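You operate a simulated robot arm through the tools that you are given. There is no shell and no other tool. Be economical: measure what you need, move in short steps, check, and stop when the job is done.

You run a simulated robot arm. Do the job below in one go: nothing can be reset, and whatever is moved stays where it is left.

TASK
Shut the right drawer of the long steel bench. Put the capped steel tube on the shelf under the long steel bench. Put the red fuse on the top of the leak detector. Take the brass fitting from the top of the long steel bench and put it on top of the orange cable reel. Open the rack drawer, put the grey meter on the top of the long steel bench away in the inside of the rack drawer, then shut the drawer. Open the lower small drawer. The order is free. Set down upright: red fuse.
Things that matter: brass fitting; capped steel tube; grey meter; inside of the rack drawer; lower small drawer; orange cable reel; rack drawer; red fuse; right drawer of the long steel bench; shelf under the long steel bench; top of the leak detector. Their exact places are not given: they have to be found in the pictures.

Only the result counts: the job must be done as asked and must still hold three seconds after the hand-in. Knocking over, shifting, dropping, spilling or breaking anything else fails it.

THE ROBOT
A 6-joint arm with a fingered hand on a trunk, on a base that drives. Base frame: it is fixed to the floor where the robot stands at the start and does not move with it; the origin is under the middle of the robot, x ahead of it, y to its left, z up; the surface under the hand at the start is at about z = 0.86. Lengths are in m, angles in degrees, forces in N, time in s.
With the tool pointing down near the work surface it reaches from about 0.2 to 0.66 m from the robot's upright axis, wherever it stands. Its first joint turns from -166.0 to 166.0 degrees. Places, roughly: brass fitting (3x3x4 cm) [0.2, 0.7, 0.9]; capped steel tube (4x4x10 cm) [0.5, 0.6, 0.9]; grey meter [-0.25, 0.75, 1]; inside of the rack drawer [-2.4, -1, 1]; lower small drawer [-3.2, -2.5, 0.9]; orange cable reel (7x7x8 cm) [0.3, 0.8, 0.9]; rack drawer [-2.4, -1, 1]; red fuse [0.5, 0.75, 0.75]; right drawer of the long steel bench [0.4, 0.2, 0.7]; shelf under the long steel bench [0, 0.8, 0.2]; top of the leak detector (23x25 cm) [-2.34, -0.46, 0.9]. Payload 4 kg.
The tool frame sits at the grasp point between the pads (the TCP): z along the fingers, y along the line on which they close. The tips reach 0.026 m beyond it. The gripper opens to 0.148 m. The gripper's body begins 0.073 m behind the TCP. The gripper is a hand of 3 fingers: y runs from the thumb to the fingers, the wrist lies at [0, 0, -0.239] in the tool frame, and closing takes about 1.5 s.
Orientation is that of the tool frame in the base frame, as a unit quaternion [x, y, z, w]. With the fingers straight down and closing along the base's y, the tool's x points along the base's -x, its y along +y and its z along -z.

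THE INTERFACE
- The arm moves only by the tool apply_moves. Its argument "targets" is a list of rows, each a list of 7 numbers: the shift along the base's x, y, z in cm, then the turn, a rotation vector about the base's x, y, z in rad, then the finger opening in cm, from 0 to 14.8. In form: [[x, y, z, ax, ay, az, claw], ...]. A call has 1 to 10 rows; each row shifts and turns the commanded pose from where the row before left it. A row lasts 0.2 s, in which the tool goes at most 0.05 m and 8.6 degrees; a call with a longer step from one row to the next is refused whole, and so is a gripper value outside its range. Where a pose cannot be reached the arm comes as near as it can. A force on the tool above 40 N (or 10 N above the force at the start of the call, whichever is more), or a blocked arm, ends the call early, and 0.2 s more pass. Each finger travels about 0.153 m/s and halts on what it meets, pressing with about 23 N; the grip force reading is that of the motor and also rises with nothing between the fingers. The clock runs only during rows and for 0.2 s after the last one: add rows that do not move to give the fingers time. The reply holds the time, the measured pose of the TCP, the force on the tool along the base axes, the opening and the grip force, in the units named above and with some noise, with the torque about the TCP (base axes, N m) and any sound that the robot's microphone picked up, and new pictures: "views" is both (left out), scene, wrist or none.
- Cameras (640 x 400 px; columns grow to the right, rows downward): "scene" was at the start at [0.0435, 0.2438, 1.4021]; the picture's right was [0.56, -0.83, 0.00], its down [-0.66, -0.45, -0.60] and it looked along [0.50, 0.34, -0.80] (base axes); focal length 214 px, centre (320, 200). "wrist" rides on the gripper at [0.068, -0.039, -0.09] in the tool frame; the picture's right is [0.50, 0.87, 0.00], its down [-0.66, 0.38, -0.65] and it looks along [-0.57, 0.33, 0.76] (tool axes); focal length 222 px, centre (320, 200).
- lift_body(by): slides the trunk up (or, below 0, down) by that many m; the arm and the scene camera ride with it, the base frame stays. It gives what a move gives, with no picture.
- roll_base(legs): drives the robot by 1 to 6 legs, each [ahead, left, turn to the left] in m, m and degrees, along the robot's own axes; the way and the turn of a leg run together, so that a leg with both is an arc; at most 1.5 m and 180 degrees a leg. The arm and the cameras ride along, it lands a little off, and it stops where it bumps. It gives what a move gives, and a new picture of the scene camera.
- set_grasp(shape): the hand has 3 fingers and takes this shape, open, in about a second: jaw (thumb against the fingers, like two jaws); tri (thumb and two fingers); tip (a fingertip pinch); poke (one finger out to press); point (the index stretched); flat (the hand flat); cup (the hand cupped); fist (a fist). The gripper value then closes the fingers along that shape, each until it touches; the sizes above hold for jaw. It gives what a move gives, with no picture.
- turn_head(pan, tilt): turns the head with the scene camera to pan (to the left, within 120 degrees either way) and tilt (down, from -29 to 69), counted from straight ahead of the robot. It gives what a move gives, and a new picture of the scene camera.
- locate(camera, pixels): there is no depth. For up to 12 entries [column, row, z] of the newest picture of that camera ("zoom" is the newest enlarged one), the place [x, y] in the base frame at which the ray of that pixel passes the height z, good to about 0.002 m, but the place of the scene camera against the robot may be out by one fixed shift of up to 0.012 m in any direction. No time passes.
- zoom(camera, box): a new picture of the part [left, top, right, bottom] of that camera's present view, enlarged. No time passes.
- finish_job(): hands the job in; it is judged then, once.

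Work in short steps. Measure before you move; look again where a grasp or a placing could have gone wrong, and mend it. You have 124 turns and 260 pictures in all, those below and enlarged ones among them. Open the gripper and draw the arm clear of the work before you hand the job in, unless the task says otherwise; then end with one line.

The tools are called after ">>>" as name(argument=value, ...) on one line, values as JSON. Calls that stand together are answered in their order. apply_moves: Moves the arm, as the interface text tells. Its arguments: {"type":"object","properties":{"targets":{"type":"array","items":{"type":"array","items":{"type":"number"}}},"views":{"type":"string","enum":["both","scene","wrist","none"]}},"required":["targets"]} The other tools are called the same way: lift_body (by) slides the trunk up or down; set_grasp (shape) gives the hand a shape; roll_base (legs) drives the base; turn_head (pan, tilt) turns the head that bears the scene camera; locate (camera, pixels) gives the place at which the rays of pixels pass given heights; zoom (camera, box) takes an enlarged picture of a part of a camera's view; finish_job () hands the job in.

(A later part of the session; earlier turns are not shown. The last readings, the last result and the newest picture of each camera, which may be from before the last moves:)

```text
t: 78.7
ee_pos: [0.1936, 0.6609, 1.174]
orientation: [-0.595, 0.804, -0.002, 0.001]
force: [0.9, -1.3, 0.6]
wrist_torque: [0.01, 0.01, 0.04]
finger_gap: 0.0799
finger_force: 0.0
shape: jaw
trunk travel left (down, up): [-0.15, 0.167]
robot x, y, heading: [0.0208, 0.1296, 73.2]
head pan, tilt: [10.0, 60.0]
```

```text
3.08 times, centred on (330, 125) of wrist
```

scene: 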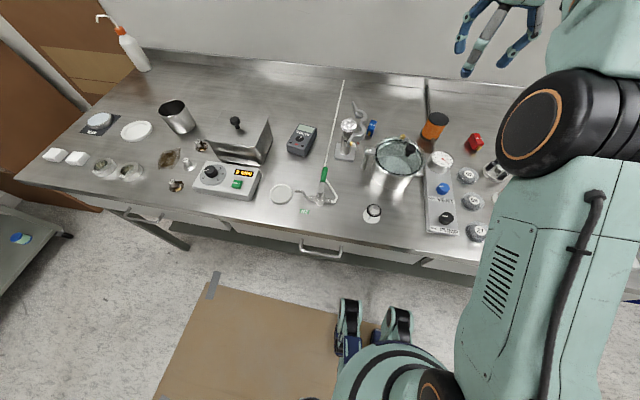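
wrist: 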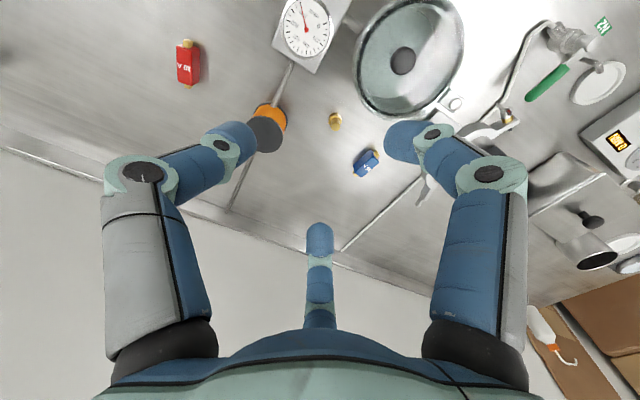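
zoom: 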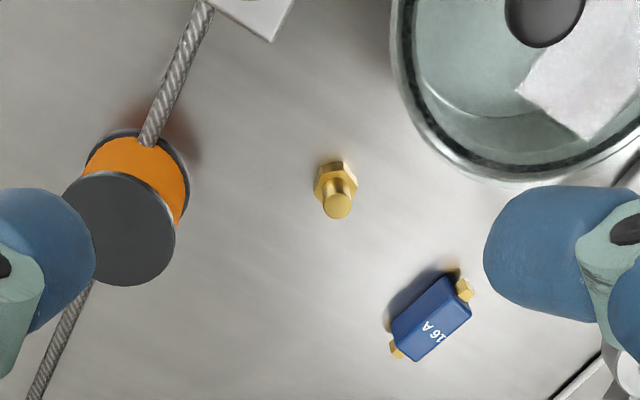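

Fitting stands at (0.154,0.725), 7.5 cm behind the pot rim; the wrist camera would hit the pot, so I turn the hand 180° to put it on the wall side.

>>> apply_moves(targets=[[-0.4, 0.64, 0, 0, 0, 0.149, 8], [-0.4, 0.64, 0, 0, 0, 0.149, 8], [-0.4, 0.64, 0, 0, 0, 0.149, 8], [-0.4, 0.64, 0, 0, 0, 0.149, 8], [-0.4, 0.64, 0, 0, 0, 0.149, 8], [-0.4, 0.64, 0, 0, 0, 0.149, 8], [-0.4, 0.64, 0, 0, 0, 0.149, 8], [-0.4, 0.64, 0, 0, 0, 0.149, 8], [-0.4, 0.64, 0, 0, 0, 0.149, 8], [-0.4, 0.64, 0, 0, 0, 0.149, 8]], views="none")

>>> apply_moves(targets=[[0, 0, -1, 0, 0, 0.149, 7], [0, 0, -1, 0, 0, 0.149, 7], [0, 0, -1, 0, 0, 0.149, 7], [0, 0, -1, 0, 0, 0.149, 7], [0, 0, -1, 0, 0, 0.149, 7], [0, 0, -1, 0, 0, 0.149, 7], [0, 0, -1, 0, 0, 0.149, 7], [0, 0, -1, 0, 0, 0.149, 7], [0, 0, 0, 0, 0, 0.149, 7], [0, 0, 0, 0, 0, 0.149, 7]])

```text
t: 80.9
ee_pos: [0.1471, 0.6992, 1.1379]
orientation: [0.983, -0.186, 0.002, -0.002]
force: [0.2, 0.9, -0.2]
wrist_torque: [-0.03, 0.03, -0.03]
finger_gap: 0.0798
finger_force: 0.0
shape: jaw
out of reach, approached as far as the arm can: row 1, 2, 3, 4, 5, 6, 7, 8, 9, 10
trunk travel left (down, up): [-0.15, 0.167]
robot x, y, heading: [0.0215, 0.132, 73.3]
head pan, tilt: [10.0, 60.0]
```

```text
t: 83.1
ee_pos: [0.1394, 0.7017, 1.1364]
orientation: [0.986, -0.167, 0.001, -0.001]
force: [-0.4, 0.1, 0.6]
wrist_torque: [0.0, 0.01, 0.01]
finger_gap: 0.0705
finger_force: 0.1
shape: jaw
out of reach, approached as far as the arm can: row 1, 2, 3, 4, 5, 6, 7, 8, 9, 10
trunk travel left (down, up): [-0.15, 0.167]
robot x, y, heading: [0.0224, 0.128, 73.3]
head pan, tilt: [10.0, 60.0]
```

scene: 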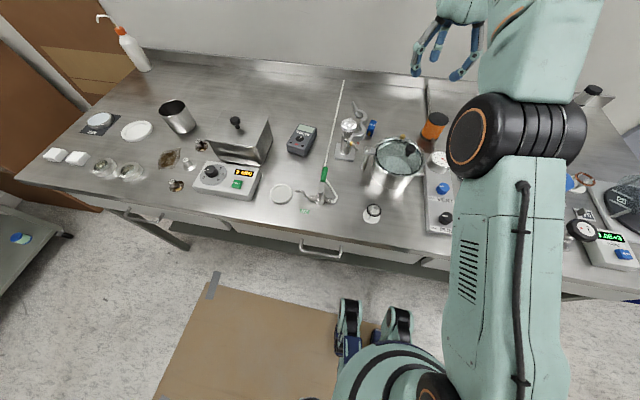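
wrist: 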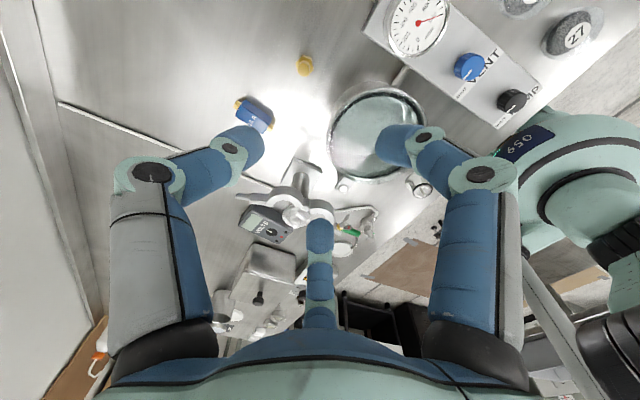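

Yaw stopped at +88°, which would put the camera over the reel. About +40° is clear of both pot and reel, so I turn back ~48° while lowering.

>>> apply_moves(targets=[[0, 0, -1, 0, 0, -0.14, 7], [0, 0, -1, 0, 0, -0.14, 7], [0, 0, -1, 0, 0, -0.14, 7], [0, 0, -1, 0, 0, -0.14, 7], [0, 0, -1, 0, 0, -0.14, 7], [0, 0, -1, 0, 0, -0.14, 7]], views="wrist")

```text
t: 84.5
ee_pos: [0.1393, 0.7039, 1.0762]
orientation: [0.831, -0.556, 0.002, -0.001]
force: [0.7, -0.4, 0.1]
wrist_torque: [0.02, -0.02, -0.02]
finger_gap: 0.0704
finger_force: 0.1
shape: jaw
trunk travel left (down, up): [-0.15, 0.167]
robot x, y, heading: [0.0245, 0.1322, 73.3]
head pan, tilt: [10.0, 60.0]
```

wrist: 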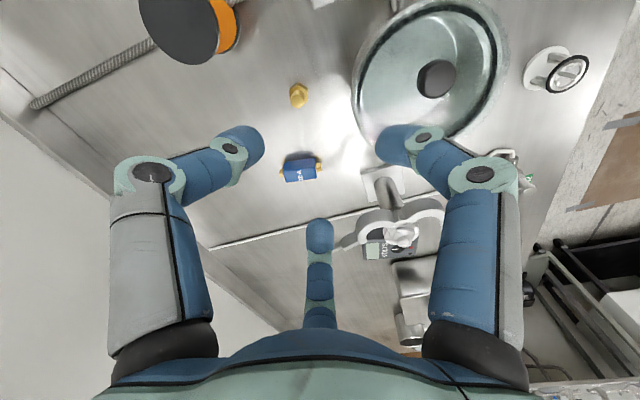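

Yaw is now +40°. I re-measure the fitting at (298,95) and the pot rim.

>>> locate(camera="wrist", pixels=[[298, 95, 0.88], [298, 103, 0.9], [298, 90, 0.865], [355, 75, 1.0], [375, 115, 1.0]])

>>> zoom(camera="wrist", box=[240, 40, 400, 200])

```text
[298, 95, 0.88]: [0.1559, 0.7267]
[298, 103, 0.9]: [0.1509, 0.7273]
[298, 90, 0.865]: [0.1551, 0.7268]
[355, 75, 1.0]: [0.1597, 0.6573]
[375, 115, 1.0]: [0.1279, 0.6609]
```

```text
2.50 times, centred on (320, 120) of wrist
```

zoom: 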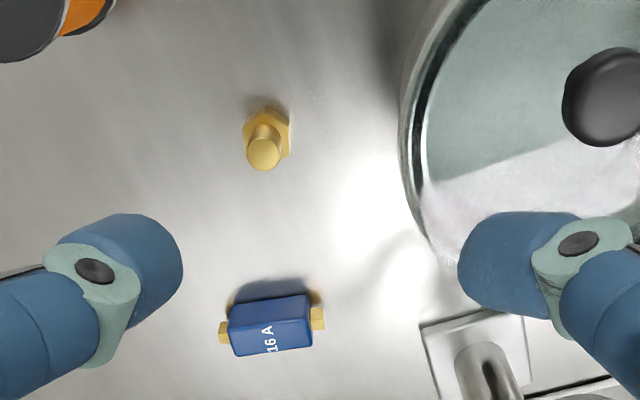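

The finger spread matters next to the pot, so I measure the pot's rim and base precisely.

>>> turn_head(pan=-5, tilt=50)

>>> zoom(camera="scene", box=[280, 80, 420, 210])

```text
t: 85.3
ee_pos: [0.1392, 0.7035, 1.0758]
orientation: [0.832, -0.555, 0.003, -0.002]
force: [-0.7, 0.2, 0.4]
wrist_torque: [-0.02, 0.0, -0.02]
finger_gap: 0.0703
finger_force: 0.1
shape: jaw
trunk travel left (down, up): [-0.15, 0.167]
robot x, y, heading: [0.024, 0.1307, 73.3]
head pan, tilt: [-5.0, 50.0]
```

scene: 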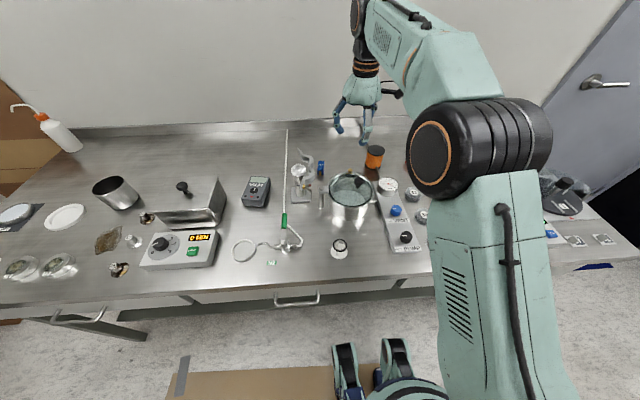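

```text
3.08 times, centred on (350, 145) of scene
```

zoom: 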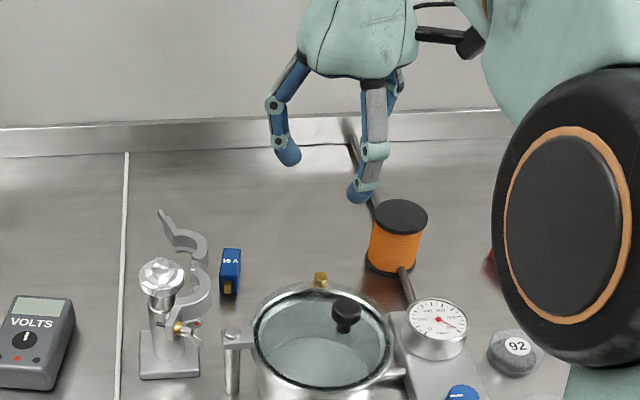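

>>> locate(camera="zoom", pixels=[[320, 283, 0.94], [320, 283, 1.0], [250, 336, 0.94], [250, 336, 1.0], [393, 336, 0.94], [393, 336, 1.0], [323, 390, 0.94], [323, 390, 1.0], [321, 281, 0.9], [420, 385, 0.86], [440, 305, 0.9]])

>>> locate(camera="wrist", pixels=[[356, 70, 0.94], [356, 70, 1.0], [372, 122, 0.94], [372, 122, 1.0], [470, 120, 0.94], [470, 120, 1.0], [505, 50, 0.94], [505, 50, 1.0], [390, 18, 0.94], [390, 18, 1.0]])

```text
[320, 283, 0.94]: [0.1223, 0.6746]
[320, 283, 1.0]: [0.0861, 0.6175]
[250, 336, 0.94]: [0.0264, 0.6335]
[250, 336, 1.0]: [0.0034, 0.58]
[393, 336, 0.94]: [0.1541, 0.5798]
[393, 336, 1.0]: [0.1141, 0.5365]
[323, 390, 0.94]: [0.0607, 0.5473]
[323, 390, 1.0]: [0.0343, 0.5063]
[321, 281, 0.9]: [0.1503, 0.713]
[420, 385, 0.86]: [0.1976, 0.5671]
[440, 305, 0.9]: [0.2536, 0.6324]
```

```text
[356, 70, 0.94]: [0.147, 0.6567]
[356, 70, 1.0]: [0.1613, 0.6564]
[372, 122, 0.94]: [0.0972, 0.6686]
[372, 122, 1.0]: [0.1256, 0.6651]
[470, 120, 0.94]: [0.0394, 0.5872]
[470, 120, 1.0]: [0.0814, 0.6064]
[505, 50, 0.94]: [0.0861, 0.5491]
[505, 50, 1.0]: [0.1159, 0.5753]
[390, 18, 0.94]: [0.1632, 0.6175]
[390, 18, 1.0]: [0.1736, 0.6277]
```

Rim is at z≈0.945, centre (0.092,0.609), r≈0.07, so the palm clears it. With the opening at 5.5 cm I move over the fitting and down to z≈0.97.

>>> apply_moves(targets=[[0.5, 0.8, -1.5, 0, 0, 0, 5.5], [0.5, 0.8, -1.5, 0, 0, 0, 5.5], [0.5, 0.75, -1.5, 0, 0, 0, 5.5], [0, 0, -2, 0, 0, 0, 5.5], [0, 0, -2, 0, 0, 0, 5.5], [0, 0, -2, 0, 0, 0, 5.5]])

>>> zoom(camera="wrist", box=[200, 60, 440, 260])

```text
t: 86.7
ee_pos: [0.153, 0.7257, 0.9722]
orientation: [0.832, -0.555, 0.001, -0.002]
force: [0.9, 0.3, 0.5]
wrist_torque: [-0.01, 0.0, -0.01]
finger_gap: 0.0556
finger_force: 0.0
shape: jaw
trunk travel left (down, up): [-0.15, 0.167]
robot x, y, heading: [0.0246, 0.13, 73.1]
head pan, tilt: [-5.0, 50.0]
```

scene: 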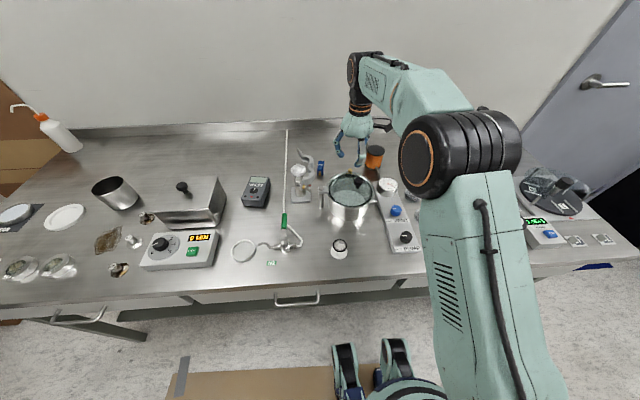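
wrist: 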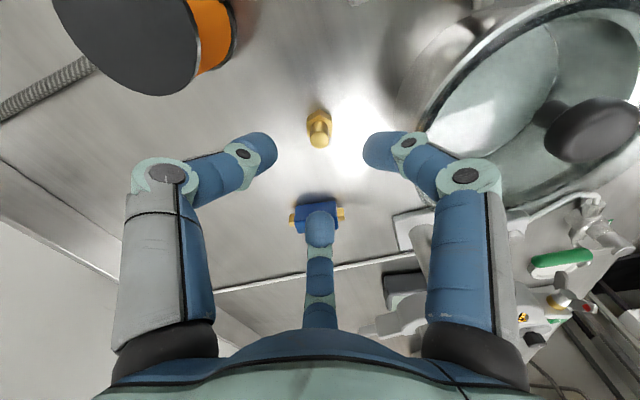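

```text
2.00 times, centred on (320, 160) of wrist
```

zoom: 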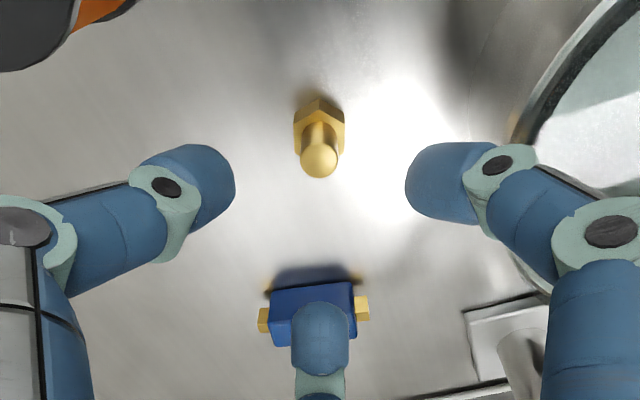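

>>> locate(camera="wrist", pixels=[[318, 215, 0.88], [318, 205, 0.865], [319, 119, 0.865], [319, 138, 0.9], [296, 222, 0.87], [341, 216, 0.87], [320, 238, 0.95]])

```text
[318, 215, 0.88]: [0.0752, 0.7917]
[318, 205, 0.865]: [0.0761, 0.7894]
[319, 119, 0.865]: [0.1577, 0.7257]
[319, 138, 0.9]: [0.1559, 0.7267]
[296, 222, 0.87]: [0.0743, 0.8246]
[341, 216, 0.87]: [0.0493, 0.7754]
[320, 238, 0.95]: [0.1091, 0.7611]
```

Finger 2 clears the blue fuse by ~2 cm. I shift 0.3 cm, go down to z≈0.892 and close.

>>> apply_moves(targets=[[0.3, 0, -2.5, 0, 0, 0, 5.5], [0, 0, -2.5, 0, 0, 0, 5.5], [0, 0, -2, 0, 0, 0, 5.5], [0, 0, -1, 0, 0, 0, 5.5], [0, 0, 0, 0, 0, 0, 5.5]], views="wrist")

```text
t: 87.9
ee_pos: [0.156, 0.7252, 0.8907]
orientation: [0.833, -0.554, 0.003, -0.001]
force: [-1.0, 0.2, -0.3]
wrist_torque: [-0.01, -0.01, 0.0]
finger_gap: 0.055
finger_force: 0.1
shape: jaw
trunk travel left (down, up): [-0.15, 0.167]
robot x, y, heading: [0.0236, 0.1335, 73.1]
head pan, tilt: [-5.0, 50.0]
```

wrist: 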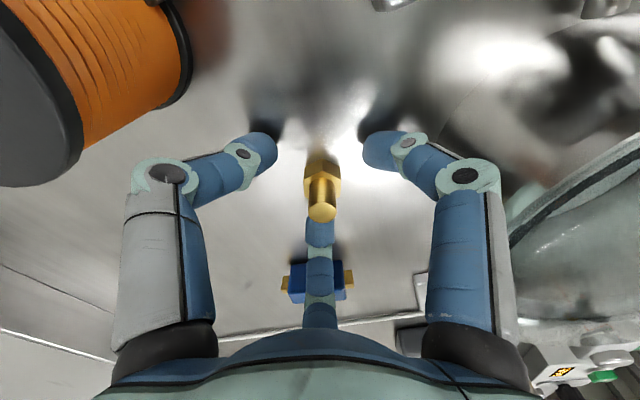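

Clear of everything, fitting between the pads. I close.

>>> apply_moves(targets=[[0, 0, 0, 0, 0, 0, 3], [0, 0, 0, 0, 0, 0, 1], [0, 0, 0, 0, 0, 0, 0], [0, 0, 0, 0, 0, 0, 0], [0, 0, 0, 0, 0, 0, 0]], views="wrist")

```text
t: 89.1
ee_pos: [0.1573, 0.7259, 0.8913]
orientation: [0.832, -0.554, 0.002, -0.002]
force: [0.1, 0.3, 0.4]
wrist_torque: [0.02, 0.0, -0.03]
finger_gap: 0.0184
finger_force: 23.1
shape: jaw
trunk travel left (down, up): [-0.15, 0.167]
robot x, y, heading: [0.0256, 0.1308, 73.3]
head pan, tilt: [-5.0, 50.0]
```

wrist: 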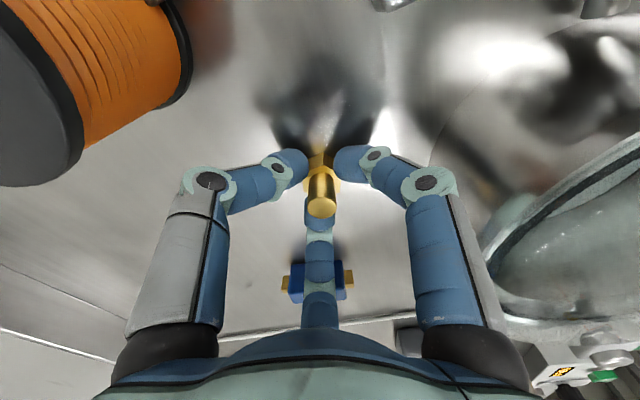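

Gripped. I lift to z≈1.01 and carry it over the reel top.

>>> apply_moves(targets=[[0, 0, 3, 0, 0, 0, 0], [0, 0, 3, 0, 0, 0, 0], [0, 0, 3, 0, 0, 0, 0], [0, 0, 3, 0, 0, 0, 0], [2.7, 0.4, 0, 0, 0, 0, 0], [2.7, 0.4, 0, 0, 0, 0, 0], [2.7, 0.4, 0, 0, 0, 0, 0], [2.6, 0.5, 0, 0, 0, 0, 0]])

>>> zoom(camera="scene", box=[320, 80, 440, 200])

```text
t: 90.9
ee_pos: [0.2514, 0.7321, 1.0066]
orientation: [0.833, -0.554, 0.002, -0.001]
force: [-0.5, -0.9, 0.0]
wrist_torque: [-0.01, -0.03, -0.03]
finger_gap: 0.0184
finger_force: 22.9
shape: jaw
out of reach, approached as far as the arm can: row 8
trunk travel left (down, up): [-0.15, 0.167]
robot x, y, heading: [0.0209, 0.1305, 73.0]
head pan, tilt: [-5.0, 50.0]
```

scene: 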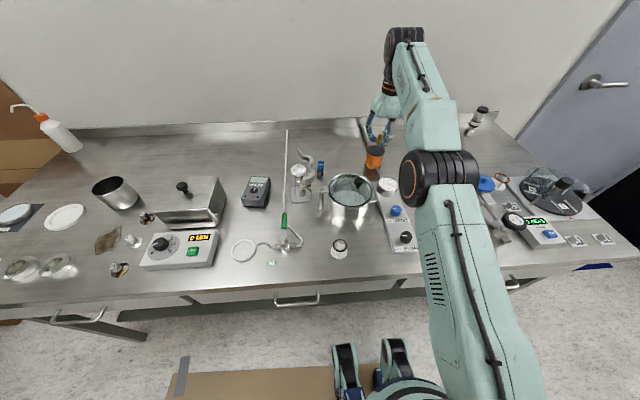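
wrist: 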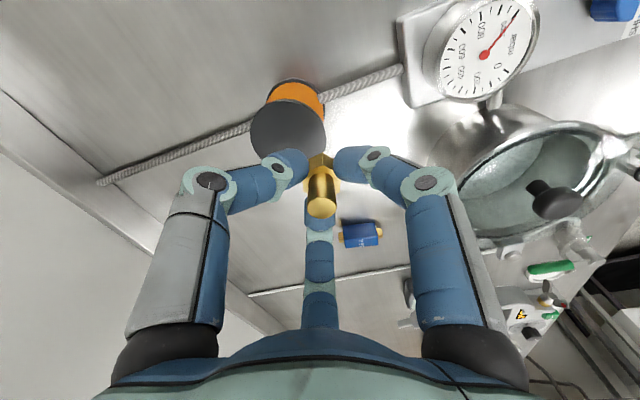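

```text
3.33 times, centred on (380, 140) of scene
```

zoom: 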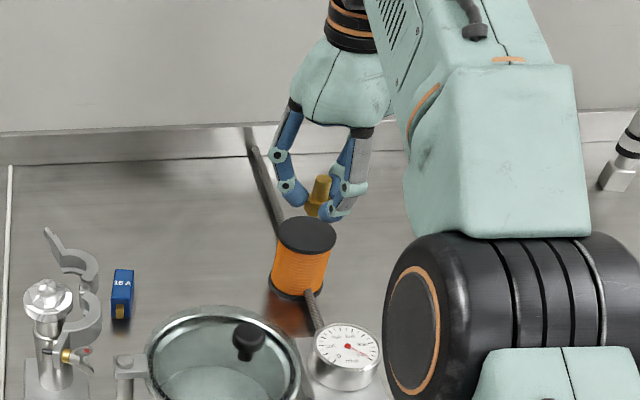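

I measure the reel top disc in this wrist view.

>>> locate(camera="wrist", pixels=[[287, 130, 0.94], [252, 128, 0.94], [322, 135, 0.94], [288, 102, 0.94], [287, 158, 0.94]])

>>> locate(camera="zoom", pixels=[[305, 236, 0.94], [275, 236, 0.94], [337, 238, 0.94], [306, 218, 0.94], [306, 256, 0.94]])

```text
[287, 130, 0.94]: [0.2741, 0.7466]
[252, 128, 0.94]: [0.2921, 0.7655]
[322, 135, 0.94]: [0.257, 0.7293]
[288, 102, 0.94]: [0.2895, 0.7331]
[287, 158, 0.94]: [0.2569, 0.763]
```

```text
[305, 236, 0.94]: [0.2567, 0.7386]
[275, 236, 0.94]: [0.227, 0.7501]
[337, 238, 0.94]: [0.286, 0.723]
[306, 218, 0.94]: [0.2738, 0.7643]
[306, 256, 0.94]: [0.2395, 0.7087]
```

>>> zoom(camera="wrist", box=[220, 60, 380, 220])

```text
2.50 times, centred on (300, 140) of wrist
```

zoom: 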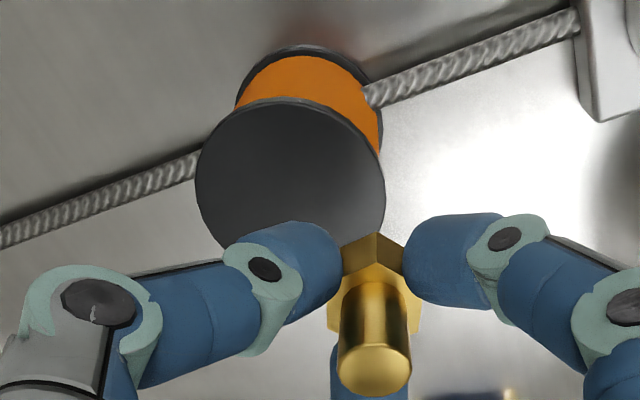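

>>> locate(camera="zoom", pixels=[[290, 190, 0.94], [290, 190, 0.93], [290, 190, 0.95], [195, 185, 0.94], [385, 185, 0.94], [290, 97, 0.94]])

```text
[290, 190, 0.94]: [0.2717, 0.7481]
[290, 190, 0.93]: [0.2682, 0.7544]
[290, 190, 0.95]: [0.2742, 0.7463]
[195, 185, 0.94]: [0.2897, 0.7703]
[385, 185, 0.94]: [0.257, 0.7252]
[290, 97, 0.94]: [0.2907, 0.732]
```

Disc centre (0.270,0.748). It is just out of reach, so I roll 4 cm ahead.

>>> roll_base(legs=[[0.04, 0, 0]])

```text
t: 91.8
ee_pos: [0.2639, 0.7713, 1.0059]
orientation: [0.832, -0.555, 0.002, -0.001]
force: [-0.3, 1.2, -0.4]
wrist_torque: [-0.03, -0.03, 0.01]
finger_gap: 0.018
finger_force: 22.4
shape: jaw
trunk travel left (down, up): [-0.15, 0.167]
robot x, y, heading: [0.0326, 0.1695, 73.1]
head pan, tilt: [-5.0, 50.0]
```

scene: 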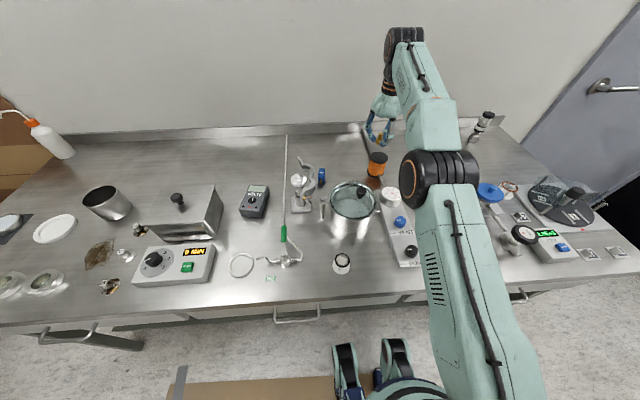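

Now I position over the disc centre and lower to just above it.

>>> apply_moves(targets=[[0.3, -1.2, 0, 0, 0, 0, 0], [0.3, -1.15, -1, 0, 0, 0, 0], [0, 0, -1, 0, 0, 0, 0]])

>>> zoom(camera="scene", box=[330, 100, 430, 200])

>>> zoom(camera="wrist", box=[240, 80, 400, 240])

```text
t: 92.6
ee_pos: [0.271, 0.7475, 0.9863]
orientation: [0.832, -0.555, 0.002, -0.001]
force: [-0.1, -0.6, -1.3]
wrist_torque: [0.02, -0.02, 0.02]
finger_gap: 0.0184
finger_force: 22.2
shape: jaw
trunk travel left (down, up): [-0.15, 0.167]
robot x, y, heading: [0.0341, 0.1719, 73.3]
head pan, tilt: [-5.0, 50.0]
```

scene: 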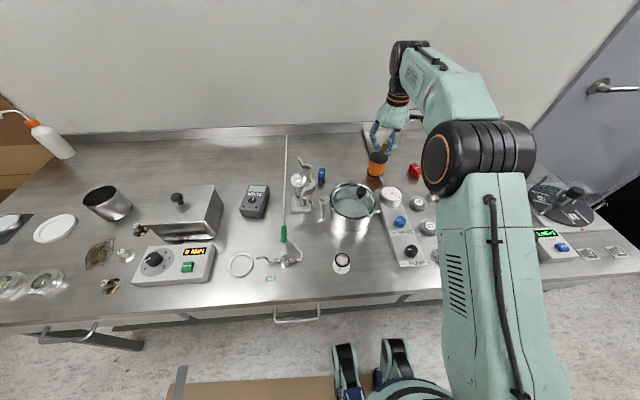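
wrist: 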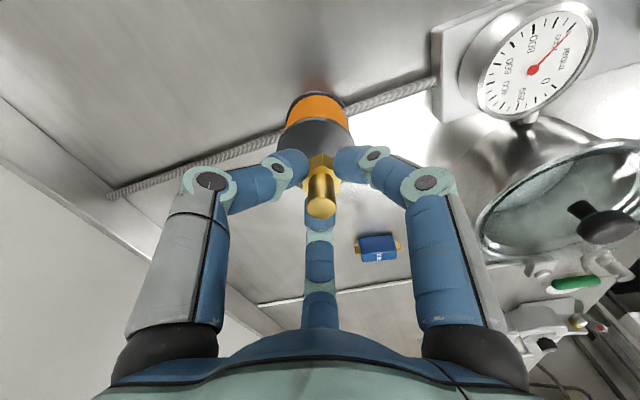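

```text
4.00 times, centred on (380, 150) of scene
```

zoom: 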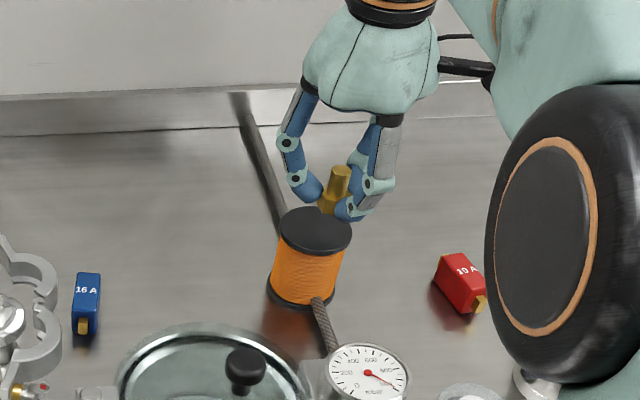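

```text
2.50 times, centred on (320, 160) of wrist
```

zoom: 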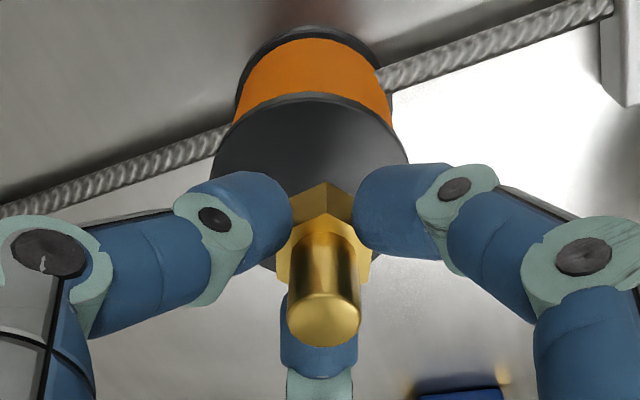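

>>> locate(camera="zoom", pixels=[[310, 185, 0.94], [212, 165, 0.94], [408, 165, 0.94], [310, 93, 0.94], [265, 268, 0.94]])

```text
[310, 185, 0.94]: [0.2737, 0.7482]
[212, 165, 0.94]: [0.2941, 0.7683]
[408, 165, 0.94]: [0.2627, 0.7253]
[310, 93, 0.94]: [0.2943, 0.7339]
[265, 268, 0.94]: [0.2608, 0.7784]
```

Centre refined to (0.275,0.750). I shift 0.4/0.25 cm and lower in small steps.

>>> apply_moves(targets=[[0.4, 0.25, -0.5, 0, 0, 0, 0], [0, 0, -0.5, 0, 0, 0, 0], [0, 0, -0.2, 0, 0, 0, 0], [0, 0, -0.2, 0, 0, 0, 0]], views="none")

```text
t: 93.6
ee_pos: [0.2748, 0.7496, 0.9728]
orientation: [0.832, -0.555, 0.002, -0.001]
force: [0.3, -0.3, -0.2]
wrist_torque: [0.0, -0.03, 0.01]
finger_gap: 0.0182
finger_force: 23.0
shape: jaw
trunk travel left (down, up): [-0.15, 0.167]
robot x, y, heading: [0.0361, 0.1683, 73.3]
head pan, tilt: [-5.0, 50.0]
```

>>> apply_moves(targets=[[0, 0, -0.2, 0, 0, 0, 0], [0, 0, -0.2, 0, 0, 0, 0], [0, 0, 0, 0, 0, 0, 0]], views="none")

```text
t: 94.4
ee_pos: [0.2737, 0.7497, 0.9699]
orientation: [0.832, -0.554, 0.002, -0.001]
force: [0.6, 0.4, -1.1]
wrist_torque: [0.02, -0.02, 0.04]
finger_gap: 0.018
finger_force: 23.4
shape: jaw
trunk travel left (down, up): [-0.15, 0.167]
robot x, y, heading: [0.0345, 0.1694, 73.2]
head pan, tilt: [-5.0, 50.0]
```

No contact yet (z 0.970); still lower by small steps.

>>> apply_moves(targets=[[0, 0, -0.2, 0, 0, 0, 0], [0, 0, -0.2, 0, 0, 0, 0], [0, 0, -0.15, 0, 0, 0, 0]], views="wrist")

>>> zoom(camera="scene", box=[340, 120, 420, 190])

```text
t: 95.2
ee_pos: [0.2742, 0.7501, 0.9625]
orientation: [0.832, -0.555, 0.002, -0.001]
force: [0.1, 0.0, 0.1]
wrist_torque: [0.03, -0.03, -0.01]
finger_gap: 0.018
finger_force: 22.9
shape: jaw
trunk travel left (down, up): [-0.15, 0.167]
robot x, y, heading: [0.032, 0.1701, 73.0]
head pan, tilt: [-5.0, 50.0]
```

wrist: 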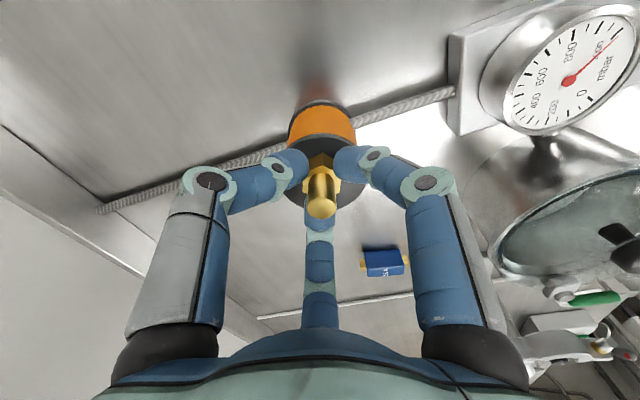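

```text
5.71 times, centred on (380, 155) of scene
```

zoom: 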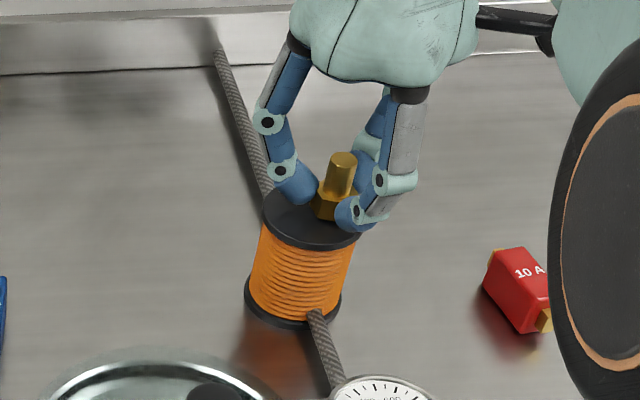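

>>> zoom(camera="wrist", box=[260, 90, 390, 230])

>>> locate(camera="scene", pixels=[[371.0, 159, 0.93], [387.3, 159.4, 0.93], [379, 154, 0.93], [378.6, 163.8, 0.93]])

```text
2.86 times, centred on (325, 160) of wrist
```

zoom: 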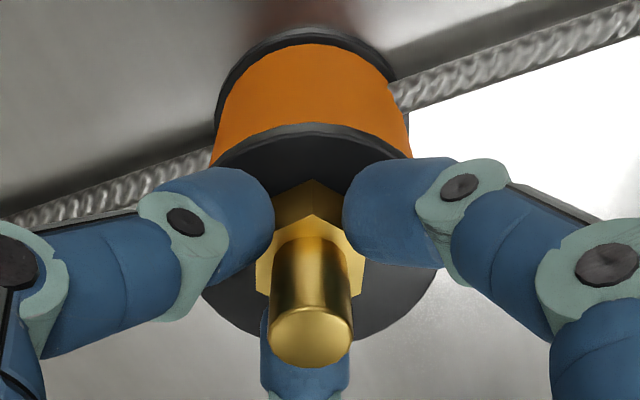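

```text
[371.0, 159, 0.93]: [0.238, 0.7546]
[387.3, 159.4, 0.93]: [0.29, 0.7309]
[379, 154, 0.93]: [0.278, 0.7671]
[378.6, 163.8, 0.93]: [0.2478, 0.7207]
```

The fitting is centred over the disc; still ~3 mm above. I go on by small steps.

>>> apply_moves(targets=[[0, 0, -0.2, 0, 0, 0, 0], [0, 0, -0.2, 0, 0, 0, 0], [0, 0, 0, 0, 0, 0, 0]], views="none")

```text
t: 96.0
ee_pos: [0.2754, 0.752, 0.9595]
orientation: [0.832, -0.555, 0.002, -0.003]
force: [0.1, 0.0, 3.0]
wrist_torque: [0.02, -0.01, 0.01]
finger_gap: 0.0185
finger_force: 22.4
shape: jaw
trunk travel left (down, up): [-0.15, 0.167]
robot x, y, heading: [0.0344, 0.1679, 73.2]
head pan, tilt: [-5.0, 50.0]
```

Contact (3 N). I open slowly, then rise straight up.

>>> apply_moves(targets=[[0, 0, 0, 0, 0, 0, 2], [0, 0, 0, 0, 0, 0, 2.6], [0, 0, 0, 0, 0, 0, 3.5], [0, 0, 0, 0, 0, 0, 4.5], [0, 0, 0, 0, 0, 0, 4.5], [0, 0, 2, 0, 0, 0, 4.5], [0, 0, 3, 0, 0, 0, 4.5], [0, 0, 3, 0, 0, 0, 4.5]], views="wrist")

>>> zoom(camera="scene", box=[330, 100, 430, 200])

```text
t: 97.8
ee_pos: [0.2754, 0.7497, 1.0402]
orientation: [0.832, -0.555, 0.001, -0.001]
force: [-0.9, -0.3, -0.3]
wrist_torque: [0.01, -0.01, -0.01]
finger_gap: 0.0444
finger_force: 0.1
shape: jaw
trunk travel left (down, up): [-0.15, 0.167]
robot x, y, heading: [0.0346, 0.1689, 73.2]
head pan, tilt: [-5.0, 50.0]
```

wrist: 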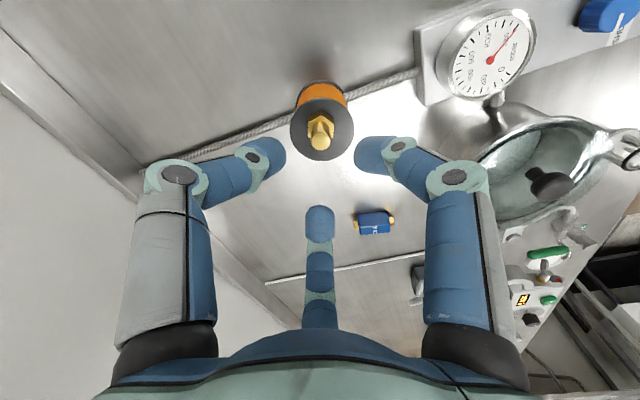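

```text
4.00 times, centred on (380, 150) of scene
```

zoom: 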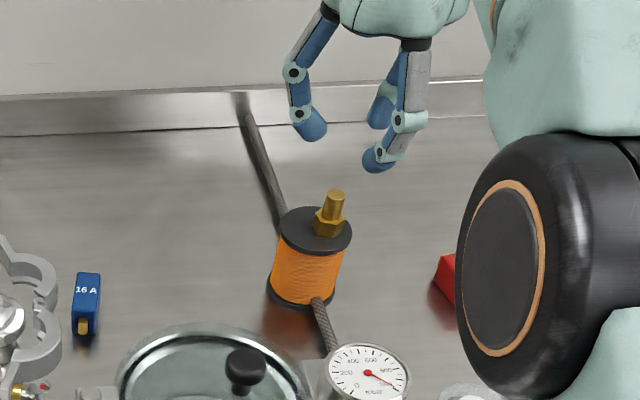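

The fitting stands on the reel. Next the red fuse: I shift the base 12 cm to the right.

>>> roll_base(legs=[[0, -0.12, 0]])

>>> apply_moves(targets=[[0.3, -1.5, 1, 0, 0, 0, 6], [0.3, -1.5, 1, 0, 0, 0, 6], [0.3, -1.5, 1, 0, 0, 0, 6], [0.3, -1.5, 0, 0, 0, 0, 6]])

>>> zoom(camera="wrist", box=[220, 60, 420, 220])

```text
t: 99.5
ee_pos: [0.3895, 0.7154, 1.0393]
orientation: [0.832, -0.555, 0.002, -0.002]
force: [1.0, 0.3, -0.3]
wrist_torque: [0.0, 0.03, -0.03]
finger_gap: 0.0447
finger_force: 0.0
shape: jaw
trunk travel left (down, up): [-0.15, 0.167]
robot x, y, heading: [0.1477, 0.1345, 73.0]
head pan, tilt: [-5.0, 50.0]
```

scene: 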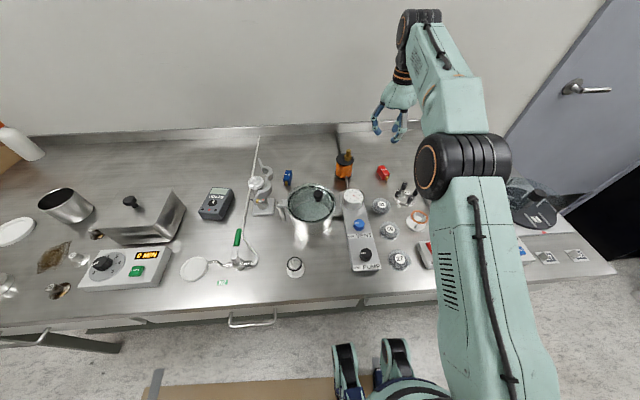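

```text
t: 100.5
ee_pos: [0.3997, 0.6557, 1.0701]
orientation: [0.832, -0.555, 0.002, -0.002]
force: [0.2, -0.7, -0.8]
wrist_torque: [-0.01, 0.0, 0.01]
finger_gap: 0.0595
finger_force: 0.1
shape: jaw
trunk travel left (down, up): [-0.15, 0.167]
robot x, y, heading: [0.1495, 0.1369, 73.5]
head pan, tilt: [-5.0, 50.0]
```

scene: 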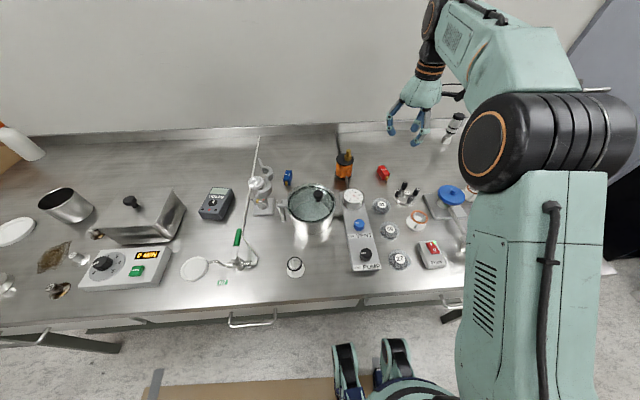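
wrist: 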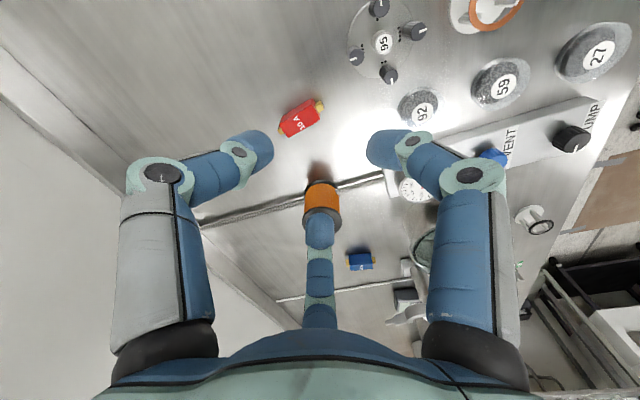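

```text
2.50 times, centred on (320, 140) of wrist
```

zoom: 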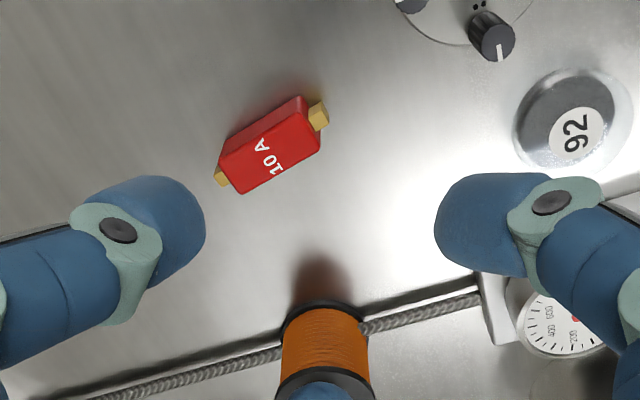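

>>> locate(camera="zoom", pixels=[[318, 116, 0.875], [222, 178, 0.875], [270, 160, 0.885], [270, 145, 0.875], [238, 192, 0.89], [320, 145, 0.89], [303, 97, 0.89], [220, 152, 0.89], [220, 165, 0.86], [322, 370, 0.95]])

```text
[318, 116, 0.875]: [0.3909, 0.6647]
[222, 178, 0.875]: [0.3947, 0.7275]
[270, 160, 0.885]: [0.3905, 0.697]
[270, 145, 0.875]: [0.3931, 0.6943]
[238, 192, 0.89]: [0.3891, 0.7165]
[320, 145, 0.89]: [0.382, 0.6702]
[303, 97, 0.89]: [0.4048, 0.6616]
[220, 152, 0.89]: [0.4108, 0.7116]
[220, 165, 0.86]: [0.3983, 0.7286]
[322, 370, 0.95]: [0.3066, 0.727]
```

The fuse lies along base y at (0.394,0.696), body ≈4.6×2.2 cm. I try the fingertip-pinch shape for it and look at it.

>>> set_grasp(shape="tip")

>>> apply_moves(targets=[[0, 0.5, 0, 0, 0, -0.13, 6], [0, 0.5, 0, 0, 0, -0.13, 5], [0, 0.5, 0, 0, 0, -0.13, 5], [0, 0, 0, 0, 0, 0, 5]])

```text
t: 101.4
ee_pos: [0.3996, 0.6563, 1.0695]
orientation: [0.832, -0.555, 0.002, -0.002]
force: [-0.1, 0.2, 0.4]
wrist_torque: [0.01, 0.01, -0.02]
finger_gap: 0.148
finger_force: 0.2
shape: tip
trunk travel left (down, up): [-0.15, 0.167]
robot x, y, heading: [0.1481, 0.1345, 73.6]
head pan, tilt: [-5.0, 50.0]
```

```text
t: 102.4
ee_pos: [0.3994, 0.6696, 1.07]
orientation: [0.708, -0.706, 0.003, -0.002]
force: [-1.2, -0.3, -1.3]
wrist_torque: [-0.01, 0.01, -0.02]
finger_gap: 0.0504
finger_force: 0.1
shape: tip
trunk travel left (down, up): [-0.15, 0.167]
robot x, y, heading: [0.15, 0.1336, 73.2]
head pan, tilt: [-5.0, 50.0]
```

scene: 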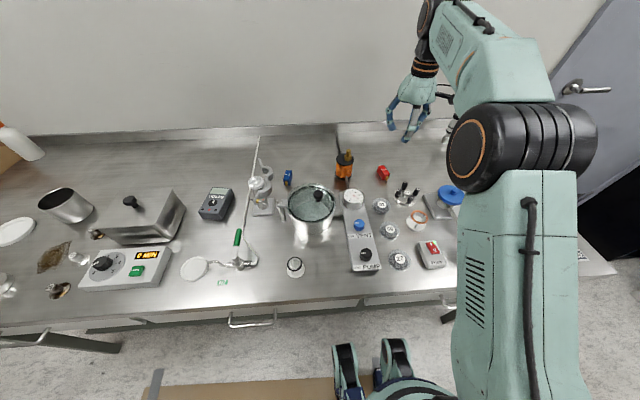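
wrist: 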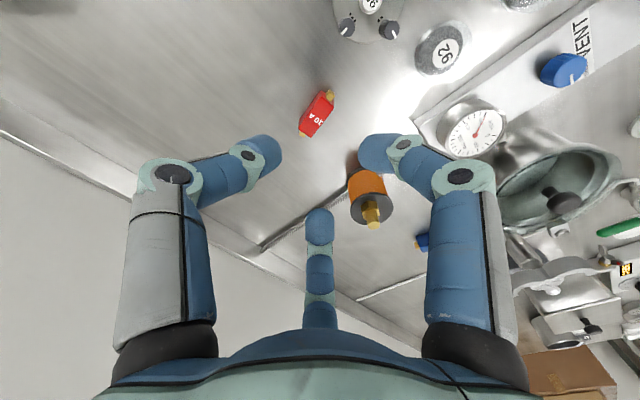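

The finger geometry looks the same; I go back to jaw (known frame) and move over the fuse.

>>> set_grasp(shape="jaw")

>>> apply_moves(targets=[[-0.3, 1.3, -2, 0, 0, 0, 6], [-0.2, 1.3, -3, 0, 0, 0, 5.5], [0, 0, -3, 0, 0, 0, 5.5], [0, 0, -2, 0, 0, 0, 5.5], [0, 0, 0, 0, 0, 0, 5.5]])

>>> zoom(camera="wrist", box=[220, 80, 420, 240])

```text
t: 103.3
ee_pos: [0.3995, 0.6703, 1.0714]
orientation: [0.709, -0.705, 0.003, -0.002]
force: [-0.8, -0.6, -0.5]
wrist_torque: [-0.02, 0.0, -0.03]
finger_gap: 0.1476
finger_force: 0.0
shape: jaw
trunk travel left (down, up): [-0.15, 0.167]
robot x, y, heading: [0.1456, 0.1338, 73.2]
head pan, tilt: [-5.0, 50.0]
```

```text
t: 104.5
ee_pos: [0.3945, 0.6975, 0.9691]
orientation: [0.709, -0.705, 0.002, -0.001]
force: [0.1, -0.6, 0.8]
wrist_torque: [0.03, 0.02, -0.03]
finger_gap: 0.0553
finger_force: 0.2
shape: jaw
trunk travel left (down, up): [-0.15, 0.167]
robot x, y, heading: [0.1493, 0.134, 73.1]
head pan, tilt: [-5.0, 50.0]
```

scene: 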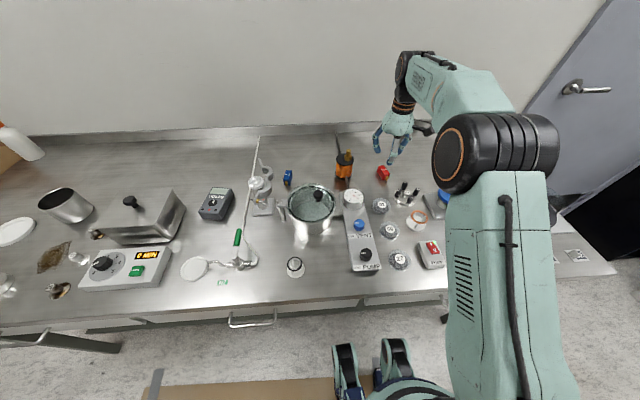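
wrist: 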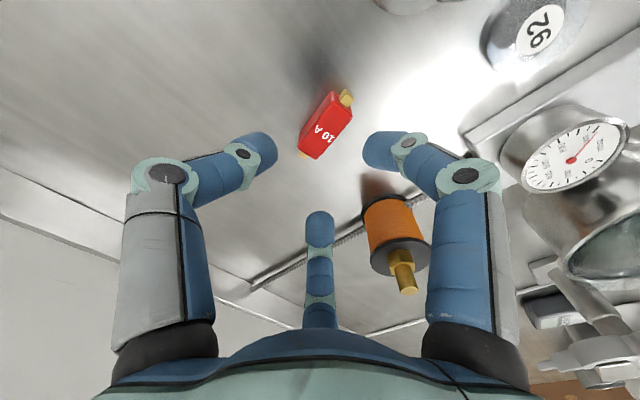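

```text
2.50 times, centred on (320, 160) of wrist
```

zoom: 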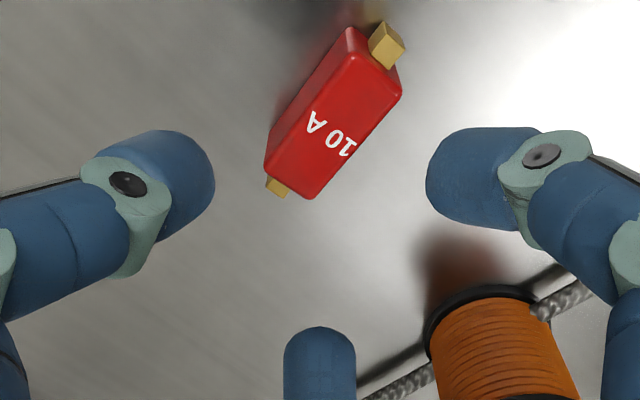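

>>> locate(camera="zoom", pixels=[[387, 45, 0.872], [277, 187, 0.872], [333, 126, 0.885], [352, 55, 0.885], [400, 92, 0.885], [313, 196, 0.885], [266, 160, 0.885]])

```text
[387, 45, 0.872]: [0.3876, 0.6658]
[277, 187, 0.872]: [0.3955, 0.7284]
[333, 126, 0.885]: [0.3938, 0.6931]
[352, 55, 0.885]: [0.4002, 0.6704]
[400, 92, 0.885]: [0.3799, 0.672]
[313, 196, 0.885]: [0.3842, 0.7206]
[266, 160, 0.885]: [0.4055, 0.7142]
```

Fuse centre (0.3925,0.694), axis ~84°. I align, go down to z≈0.892 and check.

>>> apply_moves(targets=[[-0.2, -0.3, -2, 0, 0, -0.1, 5.5], [0, 0, -2.5, 0, 0, 0, 5.5], [0, 0, -2, 0, 0, 0, 5.5], [0, 0, -1.2, 0, 0, 0, 5.5], [0, 0, 0, 0, 0, 0, 5.5]], views="wrist")

```text
t: 105.7
ee_pos: [0.3946, 0.6933, 0.8927]
orientation: [-0.673, 0.739, -0.002, 0.001]
force: [-0.4, 0.3, -0.8]
wrist_torque: [-0.01, -0.04, 0.01]
finger_gap: 0.0551
finger_force: 0.0
shape: jaw
trunk travel left (down, up): [-0.15, 0.167]
robot x, y, heading: [0.1526, 0.1318, 73.2]
head pan, tilt: [-5.0, 50.0]
```

wrist: 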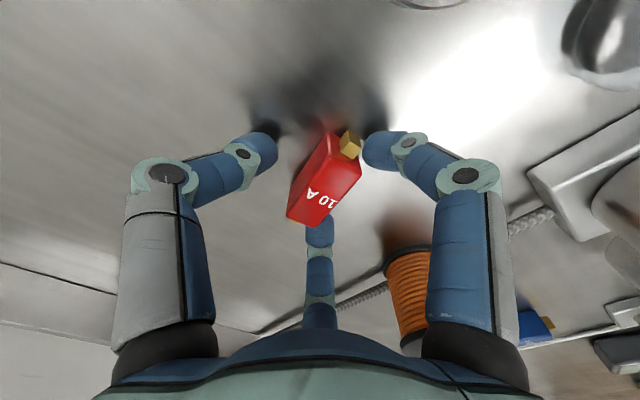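

I close on the fuse.

>>> apply_moves(targets=[[0, 0, 0, 0, 0, 0, 3.5], [0, 0, 0, 0, 0, 0, 2], [0, 0, 0, 0, 0, 0, 1], [0, 0, 0, 0, 0, 0, 0], [0, 0, 0, 0, 0, 0, 0]], views="wrist")

>>> zoom(camera="wrist", box=[220, 80, 420, 240])

```text
t: 106.9
ee_pos: [0.3936, 0.6927, 0.8921]
orientation: [-0.673, 0.74, -0.001, 0.001]
force: [-0.3, 0.7, 0.9]
wrist_torque: [0.05, -0.05, 0.02]
finger_gap: 0.0222
finger_force: 22.5
shape: jaw
trunk travel left (down, up): [-0.15, 0.167]
robot x, y, heading: [0.1455, 0.1339, 73.3]
head pan, tilt: [-5.0, 50.0]
```

wrist: 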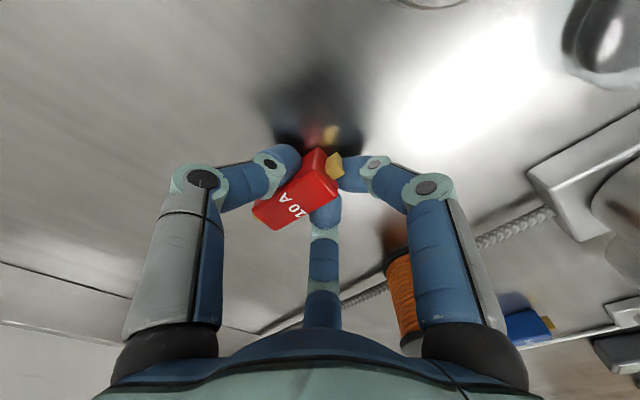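

```text
2.50 times, centred on (320, 160) of wrist
```

zoom: 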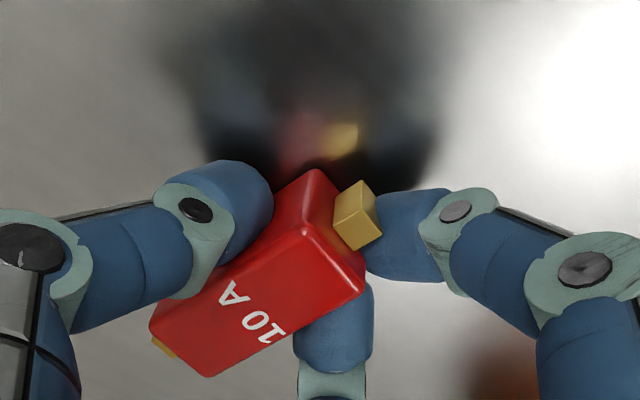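

The fuse turned a little into a three-point grip. I lift 6 cm and inspect.

>>> apply_moves(targets=[[0, 0, 1.5, 0, 0, 0, 0], [0, 0, 2.5, 0, 0, 0, 0], [0, 0, 3, 0, 0, 0, 0]], views="wrist")

>>> zoom(camera="wrist", box=[220, 80, 420, 240])

>>> zoom(camera="scene", box=[340, 90, 440, 190])

```text
t: 107.7
ee_pos: [0.3942, 0.6908, 0.9638]
orientation: [-0.673, 0.74, -0.003, 0.002]
force: [0.2, 0.1, -0.2]
wrist_torque: [0.0, -0.03, 0.01]
finger_gap: 0.022
finger_force: 22.7
shape: jaw
trunk travel left (down, up): [-0.15, 0.167]
robot x, y, heading: [0.1481, 0.1346, 72.9]
head pan, tilt: [-5.0, 50.0]
```

wrist: 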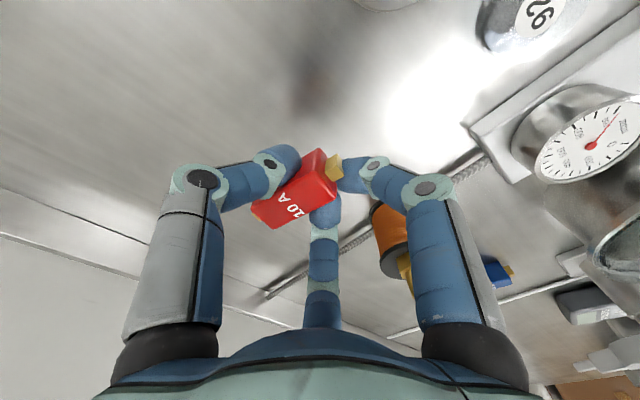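

```text
2.50 times, centred on (320, 160) of wrist
```

zoom: 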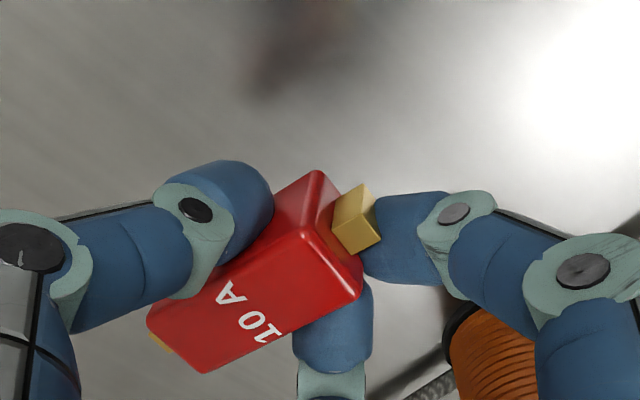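

```text
4.00 times, centred on (390, 140) of scene
```

zoom: 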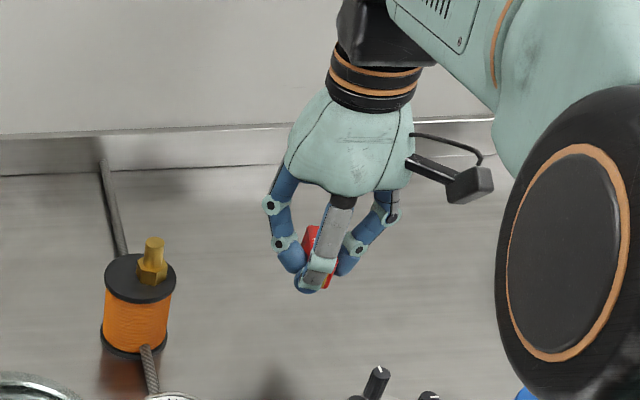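

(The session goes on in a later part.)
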